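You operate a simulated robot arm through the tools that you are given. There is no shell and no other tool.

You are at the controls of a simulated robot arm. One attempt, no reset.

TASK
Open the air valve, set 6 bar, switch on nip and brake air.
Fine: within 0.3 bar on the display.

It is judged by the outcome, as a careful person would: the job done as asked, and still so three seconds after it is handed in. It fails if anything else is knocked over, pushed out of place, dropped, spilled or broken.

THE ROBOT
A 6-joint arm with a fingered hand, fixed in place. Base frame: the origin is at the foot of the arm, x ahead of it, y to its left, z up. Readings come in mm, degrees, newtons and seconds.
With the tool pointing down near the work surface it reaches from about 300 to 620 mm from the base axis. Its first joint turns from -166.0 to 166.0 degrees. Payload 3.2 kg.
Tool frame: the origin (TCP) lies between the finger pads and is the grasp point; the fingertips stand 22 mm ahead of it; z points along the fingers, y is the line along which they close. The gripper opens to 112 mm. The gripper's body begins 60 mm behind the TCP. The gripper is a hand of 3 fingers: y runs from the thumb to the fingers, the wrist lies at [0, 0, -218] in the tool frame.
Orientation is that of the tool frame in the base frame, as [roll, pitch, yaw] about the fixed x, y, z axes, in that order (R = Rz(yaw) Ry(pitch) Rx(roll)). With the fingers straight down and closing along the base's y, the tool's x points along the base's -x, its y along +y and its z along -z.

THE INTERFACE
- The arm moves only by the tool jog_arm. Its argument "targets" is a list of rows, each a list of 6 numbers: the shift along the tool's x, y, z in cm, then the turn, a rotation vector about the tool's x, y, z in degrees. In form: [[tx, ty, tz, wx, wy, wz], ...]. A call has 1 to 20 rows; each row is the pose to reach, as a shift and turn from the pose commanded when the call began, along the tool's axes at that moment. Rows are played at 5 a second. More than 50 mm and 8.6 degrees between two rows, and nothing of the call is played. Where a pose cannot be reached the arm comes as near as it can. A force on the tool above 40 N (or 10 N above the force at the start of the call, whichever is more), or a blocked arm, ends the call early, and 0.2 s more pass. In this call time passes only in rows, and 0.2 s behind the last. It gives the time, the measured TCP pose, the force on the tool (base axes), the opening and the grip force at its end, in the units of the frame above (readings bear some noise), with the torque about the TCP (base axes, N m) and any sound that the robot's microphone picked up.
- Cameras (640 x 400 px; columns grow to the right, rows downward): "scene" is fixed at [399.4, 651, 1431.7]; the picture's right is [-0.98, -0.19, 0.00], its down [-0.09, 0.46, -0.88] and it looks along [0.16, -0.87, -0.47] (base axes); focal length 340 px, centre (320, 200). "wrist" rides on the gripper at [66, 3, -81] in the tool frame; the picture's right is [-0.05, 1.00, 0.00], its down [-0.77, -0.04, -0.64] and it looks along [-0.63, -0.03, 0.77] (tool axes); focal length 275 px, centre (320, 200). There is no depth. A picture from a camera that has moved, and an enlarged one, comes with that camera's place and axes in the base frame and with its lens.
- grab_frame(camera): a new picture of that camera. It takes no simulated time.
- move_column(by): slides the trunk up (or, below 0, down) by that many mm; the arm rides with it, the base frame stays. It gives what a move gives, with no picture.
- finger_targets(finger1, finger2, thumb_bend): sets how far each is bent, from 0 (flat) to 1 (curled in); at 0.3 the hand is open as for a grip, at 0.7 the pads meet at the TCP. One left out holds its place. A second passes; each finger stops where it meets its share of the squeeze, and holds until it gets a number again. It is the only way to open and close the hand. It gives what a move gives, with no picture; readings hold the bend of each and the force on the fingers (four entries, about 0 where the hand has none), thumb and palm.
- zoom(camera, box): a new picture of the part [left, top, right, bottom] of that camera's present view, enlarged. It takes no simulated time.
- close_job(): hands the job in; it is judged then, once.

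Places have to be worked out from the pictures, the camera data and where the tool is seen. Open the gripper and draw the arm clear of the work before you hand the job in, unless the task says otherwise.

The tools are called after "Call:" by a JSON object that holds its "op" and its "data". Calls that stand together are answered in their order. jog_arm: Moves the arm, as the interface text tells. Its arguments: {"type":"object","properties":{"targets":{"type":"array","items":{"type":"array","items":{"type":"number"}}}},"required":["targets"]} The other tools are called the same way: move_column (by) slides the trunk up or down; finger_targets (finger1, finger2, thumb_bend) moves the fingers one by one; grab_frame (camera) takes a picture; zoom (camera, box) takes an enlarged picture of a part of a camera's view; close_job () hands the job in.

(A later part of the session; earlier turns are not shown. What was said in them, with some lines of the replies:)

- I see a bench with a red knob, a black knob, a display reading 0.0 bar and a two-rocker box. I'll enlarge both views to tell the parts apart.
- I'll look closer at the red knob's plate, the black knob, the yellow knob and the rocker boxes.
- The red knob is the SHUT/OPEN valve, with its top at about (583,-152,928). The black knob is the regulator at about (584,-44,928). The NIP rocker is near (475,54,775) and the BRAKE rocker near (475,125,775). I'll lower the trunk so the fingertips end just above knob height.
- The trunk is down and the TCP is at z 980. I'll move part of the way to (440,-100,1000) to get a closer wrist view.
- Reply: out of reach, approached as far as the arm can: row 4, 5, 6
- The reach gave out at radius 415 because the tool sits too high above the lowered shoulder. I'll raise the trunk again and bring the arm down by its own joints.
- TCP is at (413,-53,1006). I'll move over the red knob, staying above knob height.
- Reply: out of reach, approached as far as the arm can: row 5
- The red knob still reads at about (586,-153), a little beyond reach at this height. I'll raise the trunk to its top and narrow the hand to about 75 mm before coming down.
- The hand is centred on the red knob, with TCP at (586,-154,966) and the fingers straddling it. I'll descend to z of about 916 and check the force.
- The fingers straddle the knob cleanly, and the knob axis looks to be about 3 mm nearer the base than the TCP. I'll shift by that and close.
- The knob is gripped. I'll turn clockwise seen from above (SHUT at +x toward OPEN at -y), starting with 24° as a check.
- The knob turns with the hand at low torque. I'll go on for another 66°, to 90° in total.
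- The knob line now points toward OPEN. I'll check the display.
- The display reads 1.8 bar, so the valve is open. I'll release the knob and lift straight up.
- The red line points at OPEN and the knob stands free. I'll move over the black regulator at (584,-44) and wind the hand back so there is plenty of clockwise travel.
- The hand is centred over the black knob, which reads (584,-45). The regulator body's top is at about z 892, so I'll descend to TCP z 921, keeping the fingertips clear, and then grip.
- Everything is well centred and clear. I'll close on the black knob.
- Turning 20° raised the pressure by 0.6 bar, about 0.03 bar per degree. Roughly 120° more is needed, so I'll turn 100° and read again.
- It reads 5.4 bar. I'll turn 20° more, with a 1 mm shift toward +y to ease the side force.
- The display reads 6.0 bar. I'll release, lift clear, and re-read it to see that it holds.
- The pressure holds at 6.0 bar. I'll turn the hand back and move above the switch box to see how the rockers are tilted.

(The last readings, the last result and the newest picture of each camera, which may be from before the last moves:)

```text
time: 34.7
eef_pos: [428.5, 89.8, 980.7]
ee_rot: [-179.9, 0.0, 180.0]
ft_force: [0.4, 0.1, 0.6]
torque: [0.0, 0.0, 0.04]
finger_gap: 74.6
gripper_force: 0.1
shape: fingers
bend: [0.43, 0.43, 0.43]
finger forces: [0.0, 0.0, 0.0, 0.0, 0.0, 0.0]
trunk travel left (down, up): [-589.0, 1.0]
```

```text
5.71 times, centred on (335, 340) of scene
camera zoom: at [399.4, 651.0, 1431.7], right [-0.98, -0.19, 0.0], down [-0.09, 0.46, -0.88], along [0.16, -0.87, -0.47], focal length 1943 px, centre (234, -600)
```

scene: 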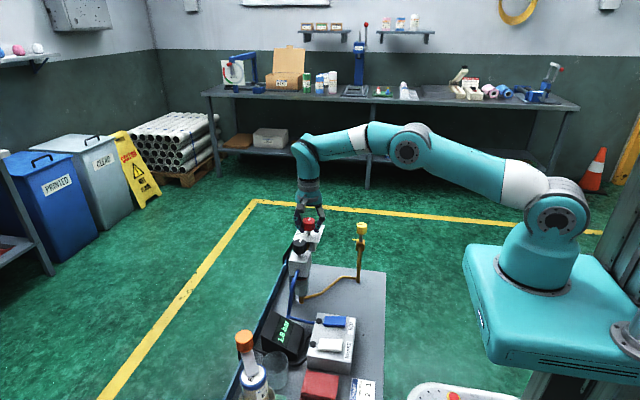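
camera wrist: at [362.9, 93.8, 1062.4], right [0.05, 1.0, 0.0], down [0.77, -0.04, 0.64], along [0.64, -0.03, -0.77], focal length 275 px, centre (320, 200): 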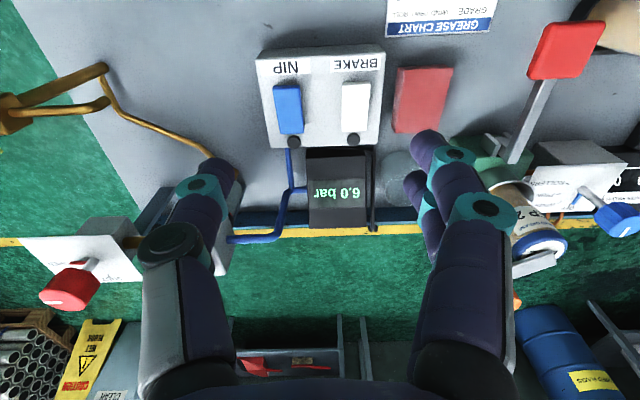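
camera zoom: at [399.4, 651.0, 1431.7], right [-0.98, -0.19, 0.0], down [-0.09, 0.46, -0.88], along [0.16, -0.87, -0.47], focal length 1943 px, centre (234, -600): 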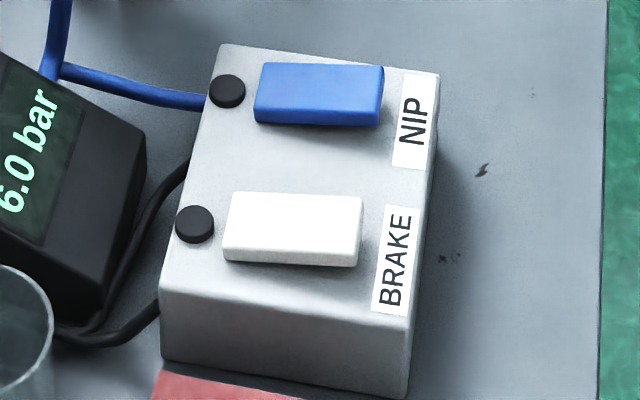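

Both rockers have the label end (-x) raised, so pressing that end should switch them on. The press points are about (456,56) for NIP and (456,125.5) for BRAKE. I'll pinch the fingers together and move above the NIP end.

Call:
{"op": "finger_targets", "data": {"finger1": 0.7, "finger2": 0.7, "thumb_bend": 0.7}}

Call:
{"op": "jog_arm", "data": {"targets": [[-0.7, -0.9, 3, 0, 0, 0], [-1.4, -1.7, 6, 0, 0, 0], [-2.1, -2.6, 9, 0, 0, 0], [-2.75, -3.4, 12, 0, 0, 0]]}}

Call:
{"op": "grab_frame", "data": {"camera": "wrist"}}

Call:
{"op": "zoom", "data": {"camera": "scene", "box": [280, 230, 400, 370]}}

```text
time: 35.7
eef_pos: [429.7, 89.6, 981.5]
ee_rot: [180.0, 0.0, 179.9]
ft_force: [-1.5, -0.1, 0.6]
torque: [0.03, 0.01, 0.0]
finger_gap: 2.7
gripper_force: 0.0
shape: fingers
bend: [0.7, 0.7, 0.7]
finger forces: [0.0, 0.1, 0.1, 0.0, 0.0, 0.1]
trunk travel left (down, up): [-589.0, 1.0]
```

```text
time: 36.7
eef_pos: [456.8, 56.9, 858.1]
ee_rot: [-179.9, -0.1, 179.9]
ft_force: [0.4, 0.0, -0.1]
torque: [0.01, 0.02, -0.02]
finger_gap: 2.9
gripper_force: 0.1
shape: fingers
bend: [0.7, 0.7, 0.7]
finger forces: [0.0, 0.0, 0.1, 0.0, 0.0, 0.1]
trunk travel left (down, up): [-589.0, 1.0]
```

```text
taken
camera wrist: at [390.0, 60.6, 940.3], right [0.05, 1.0, 0.0], down [0.77, -0.04, 0.64], along [0.64, -0.03, -0.77], focal length 275 px, centre (320, 200)
```

wrist: 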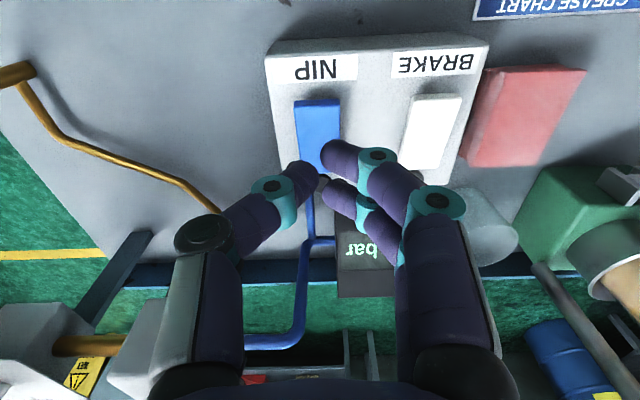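

```text
2.86 times, centred on (340, 300) of scene
camera zoom: at [399.4, 651.0, 1431.7], right [-0.98, -0.19, 0.0], down [-0.09, 0.46, -0.88], along [0.16, -0.87, -0.47], focal length 972 px, centre (263, -86)
```

zoom: 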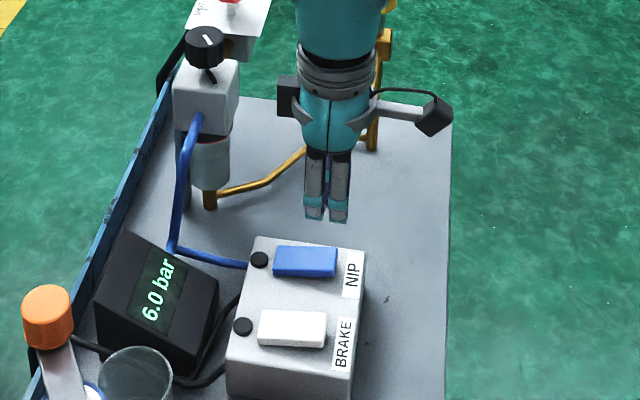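

The pinched tips spread along x at this yaw. I'll turn the hand 90° so both fingers lie across the rocker's width, leaving a narrow footprint along its length.

Call:
{"op": "jog_arm", "data": {"targets": [[0.2, 0, 0, 0, 0, 8], [0.2, 0, 0, 0, 0, 16], [0.2, 0, 0, 0, 0, 24], [0.2, 0, 0, 0, 0, 32], [0.2, 0, 0, 0, 0, 40], [0.2, 0, 0, 0, 0, 48], [0.2, 0, 0, 0, 0, 56], [0.2, 0, 0, 0, 0, 64], [0.2, 0, 0, 0, 0, 72], [0.2, 0, 0, 0, 0, 80], [0.2, 0, 0, 0, 0, 86], [0.2, 0, 1, 0, 0, 90], [0.2, 0, 3, 0, 0, 90]]}}

Call:
{"op": "grab_frame", "data": {"camera": "wrist"}}

Call:
{"op": "zoom", "data": {"camera": "scene", "box": [280, 250, 400, 370]}}

```text
time: 39.5
eef_pos: [454.4, 54.2, 831.6]
ee_rot: [-180.0, -0.1, 89.6]
ft_force: [0.1, 0.1, 0.1]
torque: [0.02, -0.01, -0.02]
finger_gap: 2.9
gripper_force: 0.0
shape: fingers
bend: [0.7, 0.7, 0.7]
finger forces: [0.0, 0.0, 0.0, 0.0, 0.1, 0.1]
trunk travel left (down, up): [-589.0, 1.0]
```

```text
taken
camera wrist: at [458.4, 121.9, 912.8], right [1.0, -0.05, 0.0], down [-0.04, -0.77, 0.64], along [-0.03, -0.64, -0.77], focal length 275 px, centre (320, 200)
```

wrist: 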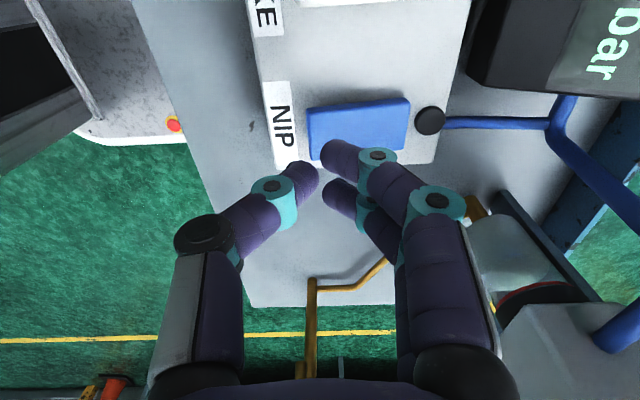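

```text
3.33 times, centred on (340, 310) of scene
camera zoom: at [399.4, 651.0, 1431.7], right [-0.98, -0.19, 0.0], down [-0.09, 0.46, -0.88], along [0.16, -0.87, -0.47], focal length 1134 px, centre (253, -167)
```

zoom: 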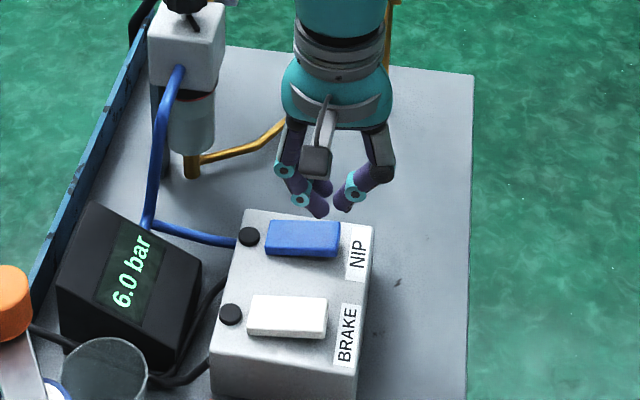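

The thumb tip would land right at the rocker's end, so I'll shift 7 mm toward +x. Then I'll come down in small rows, watching force and sound.

Call:
{"op": "jog_arm", "data": {"targets": [[0.25, 0.7, 0, 0, 0, 0], [0.25, 0.7, 1, 0, 0, 0], [0.25, 0.7, 2, 0, 0, 0], [0.25, 0.7, 2.3, 0, 0, 0], [0.25, 0.7, 2.5, 0, 0, 0]]}}

Call:
{"op": "zoom", "data": {"camera": "scene", "box": [300, 280, 380, 350]}}

Call:
{"op": "grab_frame", "data": {"camera": "wrist"}}

```text
time: 40.7
eef_pos: [462.9, 57.3, 806.4]
ee_rot: [180.0, -0.1, 89.9]
ft_force: [-0.1, -0.2, 0.5]
torque: [0.04, -0.02, -0.04]
finger_gap: 2.9
gripper_force: 0.0
shape: fingers
bend: [0.7, 0.7, 0.7]
finger forces: [0.0, 0.1, 0.0, 0.1, 0.0, 0.0]
trunk travel left (down, up): [-589.0, 1.0]
```

```text
5.71 times, centred on (340, 315) of scene
camera zoom: at [399.4, 651.0, 1431.7], right [-0.98, -0.19, 0.0], down [-0.09, 0.46, -0.88], along [0.16, -0.87, -0.47], focal length 1943 px, centre (206, -457)
```

zoom: 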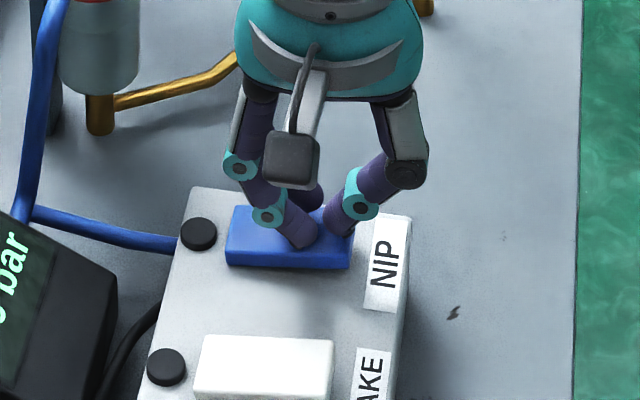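

```text
taken
camera wrist: at [465.2, 124.3, 887.9], right [1.0, -0.05, 0.0], down [-0.04, -0.77, 0.64], along [-0.03, -0.64, -0.77], focal length 275 px, centre (320, 200)
```

wrist: 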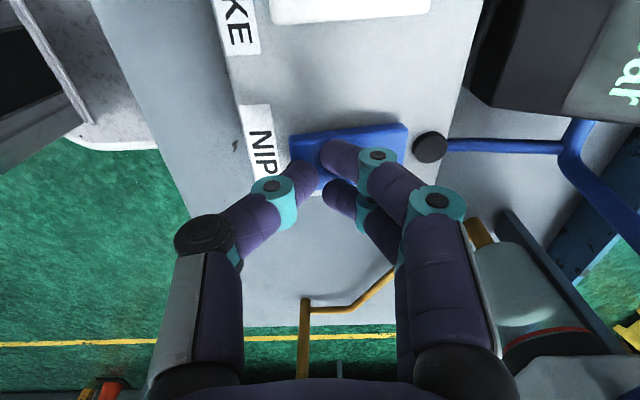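

There's no contact yet and the thumb is over the label end. I'll keep descending in small steps.

Call:
{"op": "jog_arm", "data": {"targets": [[0, 0, 0.15, 0, 0, 0], [0, 0, 0.3, 0, 0, 0], [0, 0, 0.45, 0, 0, 0], [0, 0, 0.6, 0, 0, 0]]}}

Call:
{"op": "zoom", "data": {"camera": "scene", "box": [300, 280, 380, 350]}}

```text
time: 41.7
eef_pos: [462.0, 56.8, 801.7]
ee_rot: [-179.9, 0.0, 89.8]
ft_force: [0.7, 0.7, 0.3]
torque: [0.02, 0.0, 0.03]
finger_gap: 2.5
gripper_force: 0.1
shape: fingers
bend: [0.7, 0.7, 0.7]
finger forces: [0.0, 0.0, 0.1, 0.0, 0.0, 0.0]
trunk travel left (down, up): [-589.0, 1.0]
```

```text
5.71 times, centred on (340, 315) of scene
camera zoom: at [399.4, 651.0, 1431.7], right [-0.98, -0.19, 0.0], down [-0.09, 0.46, -0.88], along [0.16, -0.87, -0.47], focal length 1943 px, centre (206, -457)
```

zoom: 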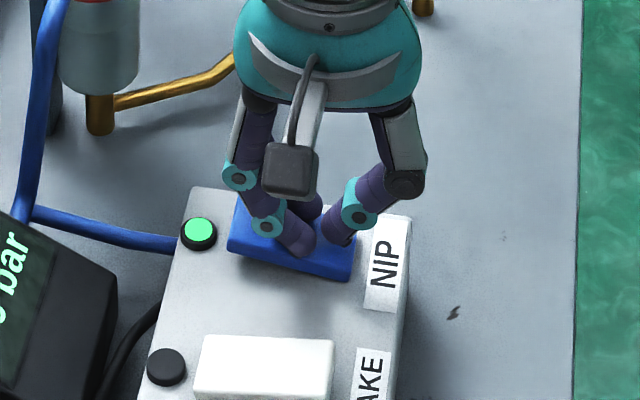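

The NIP lamp is green. I'll lift and move 69 mm toward +y, over the BRAKE rocker's label end.

Call:
{"op": "jog_arm", "data": {"targets": [[0, 0, -1.5, 0, 0, 0], [0, 0, -3.5, 0, 0, 0], [2.5, 0, -4, 0, 0, 0], [5, 0, -4, 0, 0, 0], [6.9, 0, -4, 0, 0, 0], [6.9, 0, -2.5, 0, 0, 0]]}}

Call:
{"op": "grab_frame", "data": {"camera": "wrist"}}

Call:
{"op": "zoom", "data": {"camera": "scene", "box": [280, 280, 380, 370]}}

```text
time: 43.1
eef_pos: [462.4, 126.9, 824.1]
ee_rot: [179.9, 0.0, 89.8]
ft_force: [-0.1, -1.5, 0.1]
torque: [0.01, 0.0, -0.02]
finger_gap: 2.6
gripper_force: 0.1
shape: fingers
bend: [0.7, 0.7, 0.7]
finger forces: [0.0, 0.1, 0.1, 0.0, 0.0, 0.1]
trunk travel left (down, up): [-589.0, 1.0]
```

```text
taken
camera wrist: at [465.3, 193.7, 905.5], right [1.0, -0.05, 0.0], down [-0.04, -0.77, 0.64], along [-0.03, -0.64, -0.77], focal length 275 px, centre (320, 200)
```

wrist: 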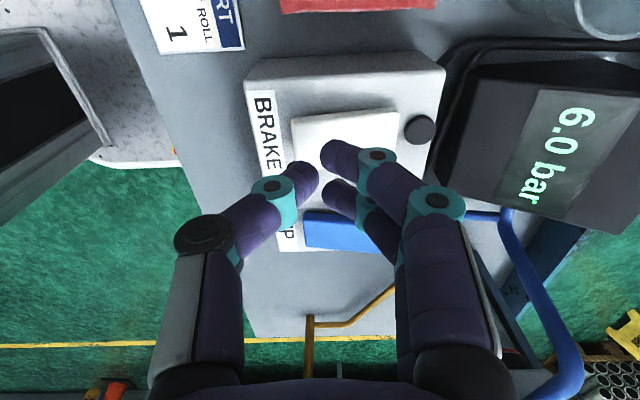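

```text
4.44 times, centred on (330, 325) of scene
camera zoom: at [399.4, 651.0, 1431.7], right [-0.98, -0.19, 0.0], down [-0.09, 0.46, -0.88], along [0.16, -0.87, -0.47], focal length 1511 px, centre (276, -356)
```

zoom: 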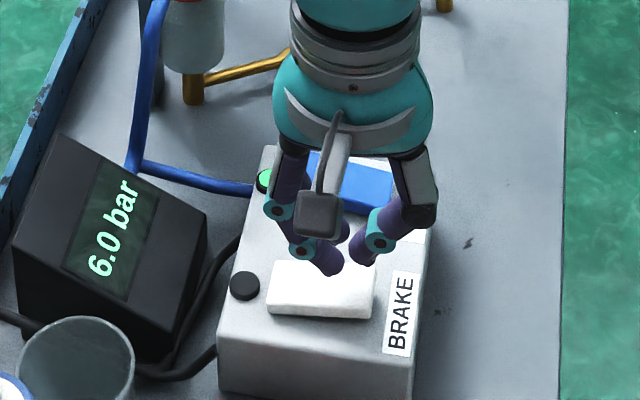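

The hand is over the BRAKE label end, with NIP still on and 6.0 bar showing. I'll press down to the same height as before.

Call:
{"op": "jog_arm", "data": {"targets": [[0, 0, 1, 0, 0, 0], [0, 0, 1.7, 0, 0, 0], [0, 0, 1.9, 0, 0, 0], [0, 0, 2.05, 0, 0, 0], [0, 0, 2.2, 0, 0, 0], [0, 0, 2.35, 0, 0, 0]]}}

Call:
{"op": "zoom", "data": {"camera": "scene", "box": [280, 280, 380, 370]}}

```text
time: 44.5
eef_pos: [461.4, 127.1, 802.1]
ee_rot: [-179.9, -0.1, 89.7]
ft_force: [0.1, -0.4, -0.2]
torque: [0.0, 0.0, 0.0]
finger_gap: 2.5
gripper_force: 0.1
shape: fingers
bend: [0.7, 0.7, 0.7]
finger forces: [0.0, 0.1, 0.0, 0.0, 0.3, 0.1]
trunk travel left (down, up): [-589.0, 1.0]
```

```text
4.44 times, centred on (330, 325) of scene
camera zoom: at [399.4, 651.0, 1431.7], right [-0.98, -0.19, 0.0], down [-0.09, 0.46, -0.88], along [0.16, -0.87, -0.47], focal length 1511 px, centre (276, -356)
```

zoom: 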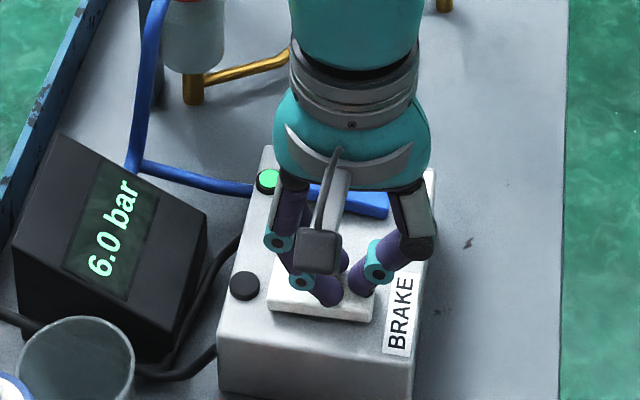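

The BRAKE lamp isn't lit yet and the force is only beginning (0.3 N on the thumb). I'll go a little lower in 1 mm rows.

Call:
{"op": "jog_arm", "data": {"targets": [[0, 0, 0.1, 0, 0, 0], [0, 0, 0.2, 0, 0, 0], [0, 0, 0.3, 0, 0, 0]]}}

Call:
{"op": "zoom", "data": {"camera": "scene", "box": [280, 280, 380, 370]}}

```text
time: 45.3
eef_pos: [462.9, 126.2, 800.0]
ee_rot: [179.9, 0.0, 89.8]
ft_force: [1.0, -0.2, 4.6]
torque: [-0.01, -0.05, 0.01]
finger_gap: 2.2
gripper_force: 2.2
shape: fingers
bend: [0.7, 0.7, 0.7]
finger forces: [2.5, 2.4, 0.0, 0.0, 0.0, 0.0]
trunk travel left (down, up): [-589.0, 1.0]
```

```text
4.44 times, centred on (330, 325) of scene
camera zoom: at [399.4, 651.0, 1431.7], right [-0.98, -0.19, 0.0], down [-0.09, 0.46, -0.88], along [0.16, -0.87, -0.47], focal length 1511 px, centre (276, -356)
```

zoom: 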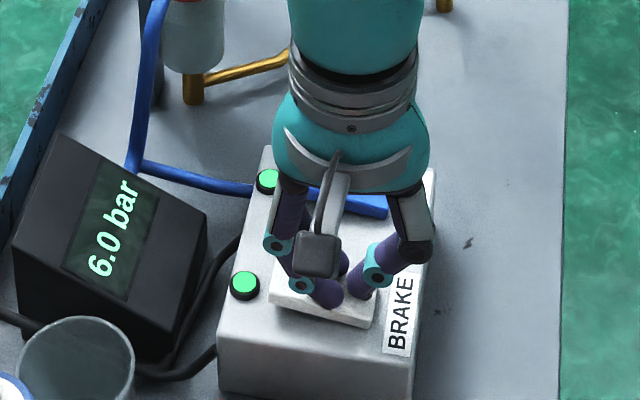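

Both lamps are green and the display reads 6.0 bar. I'll lift clear, open the hand and pull back toward the base.

Call:
{"op": "jog_arm", "data": {"targets": [[0, 0, -2, 0, 0, 0], [0, 0, -5, 0, 0, 0], [0, 0, -9, 0, 0, 0], [0, 0, -13, 0, 0, 0], [0, 0, -17, 0, 0, 0], [0, -3, -20, 0, 0, 0], [0, -7, -22, 0, 0, 0], [0, -10, -22, 0, 0, 0]]}}

Call:
{"op": "finger_targets", "data": {"finger1": 0.3, "finger2": 0.3, "thumb_bend": 0.3}}

Call:
{"op": "grab_frame", "data": {"camera": "scene"}}

Call:
{"op": "zoom", "data": {"camera": "scene", "box": [240, 200, 400, 380]}}

Call:
{"op": "zoom", "data": {"camera": "scene", "box": [250, 300, 360, 370]}}

```text
time: 47.1
eef_pos: [358.8, 127.5, 1017.3]
ee_rot: [-180.0, -0.1, 89.8]
ft_force: [0.9, -0.6, 0.2]
torque: [0.02, -0.02, 0.04]
finger_gap: 2.3
gripper_force: 0.1
shape: fingers
bend: [0.7, 0.7, 0.7]
finger forces: [0.1, 0.0, 0.0, 0.0, 0.1, 0.0]
trunk travel left (down, up): [-589.0, 1.0]
```

```text
time: 48.1
eef_pos: [360.7, 127.1, 1017.4]
ee_rot: [180.0, 0.0, 89.8]
ft_force: [-0.6, 0.4, 0.3]
torque: [0.02, 0.0, -0.03]
finger_gap: 110.9
gripper_force: 0.0
shape: fingers
bend: [0.3, 0.3, 0.3]
finger forces: [0.1, 0.0, 0.0, 0.1, 0.0, 0.0]
trunk travel left (down, up): [-589.0, 1.0]
```

```text
taken
```

scene: 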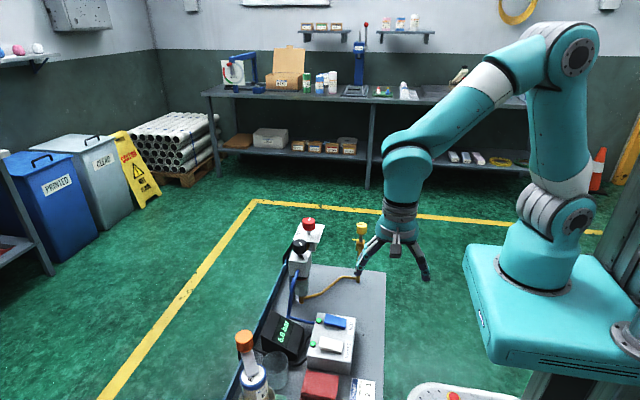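

```text
2.22 times, centred on (320, 290) of scene
camera zoom: at [399.4, 651.0, 1431.7], right [-0.98, -0.19, 0.0], down [-0.09, 0.46, -0.88], along [0.16, -0.87, -0.47], focal length 756 px, centre (320, 0)
```

zoom: 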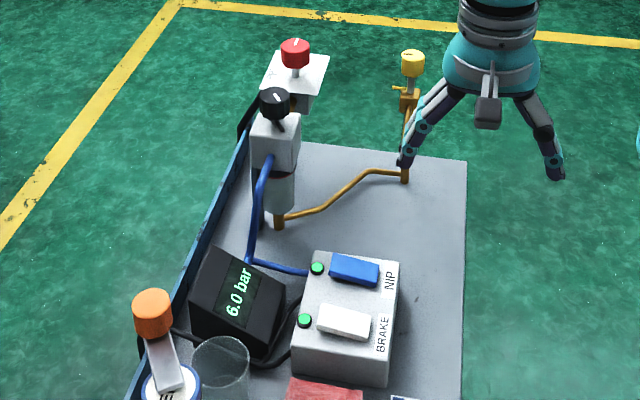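

```text
5.71 times, centred on (305, 335) of scene
camera zoom: at [399.4, 651.0, 1431.7], right [-0.98, -0.19, 0.0], down [-0.09, 0.46, -0.88], along [0.16, -0.87, -0.47], focal length 1943 px, centre (406, -571)
```

zoom: 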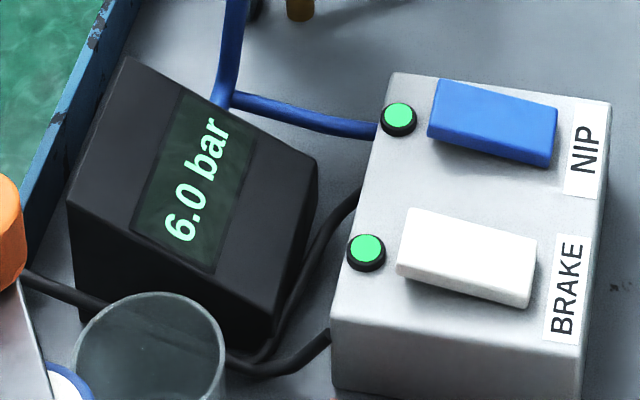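

The valve points to OPEN, the display holds 6.0 bar and both lamps are green. The hand is open and the arm is clear of the work, so I'll hand the job in.

Call:
{"op": "close_job", "data": {}}

```text
The job is handed in.
```

The job is done and handed in. The air valve is open, the display reads 6.0 bar, and the nip and brake air are both on with their lamps green.

- **Valve:** I turned the red knob a quarter turn, from SHUT to OPEN.
- **Pressure:** I turned the black regulator up until the display read 6.0 bar. It still read 6.0 after both switches were on and the arm had backed off.
- **Other items:** I left the yellow valve alone. The last pictures show nothing knocked over or out of place.
- **Arm:** The hand is open and the arm is pulled back from the work.
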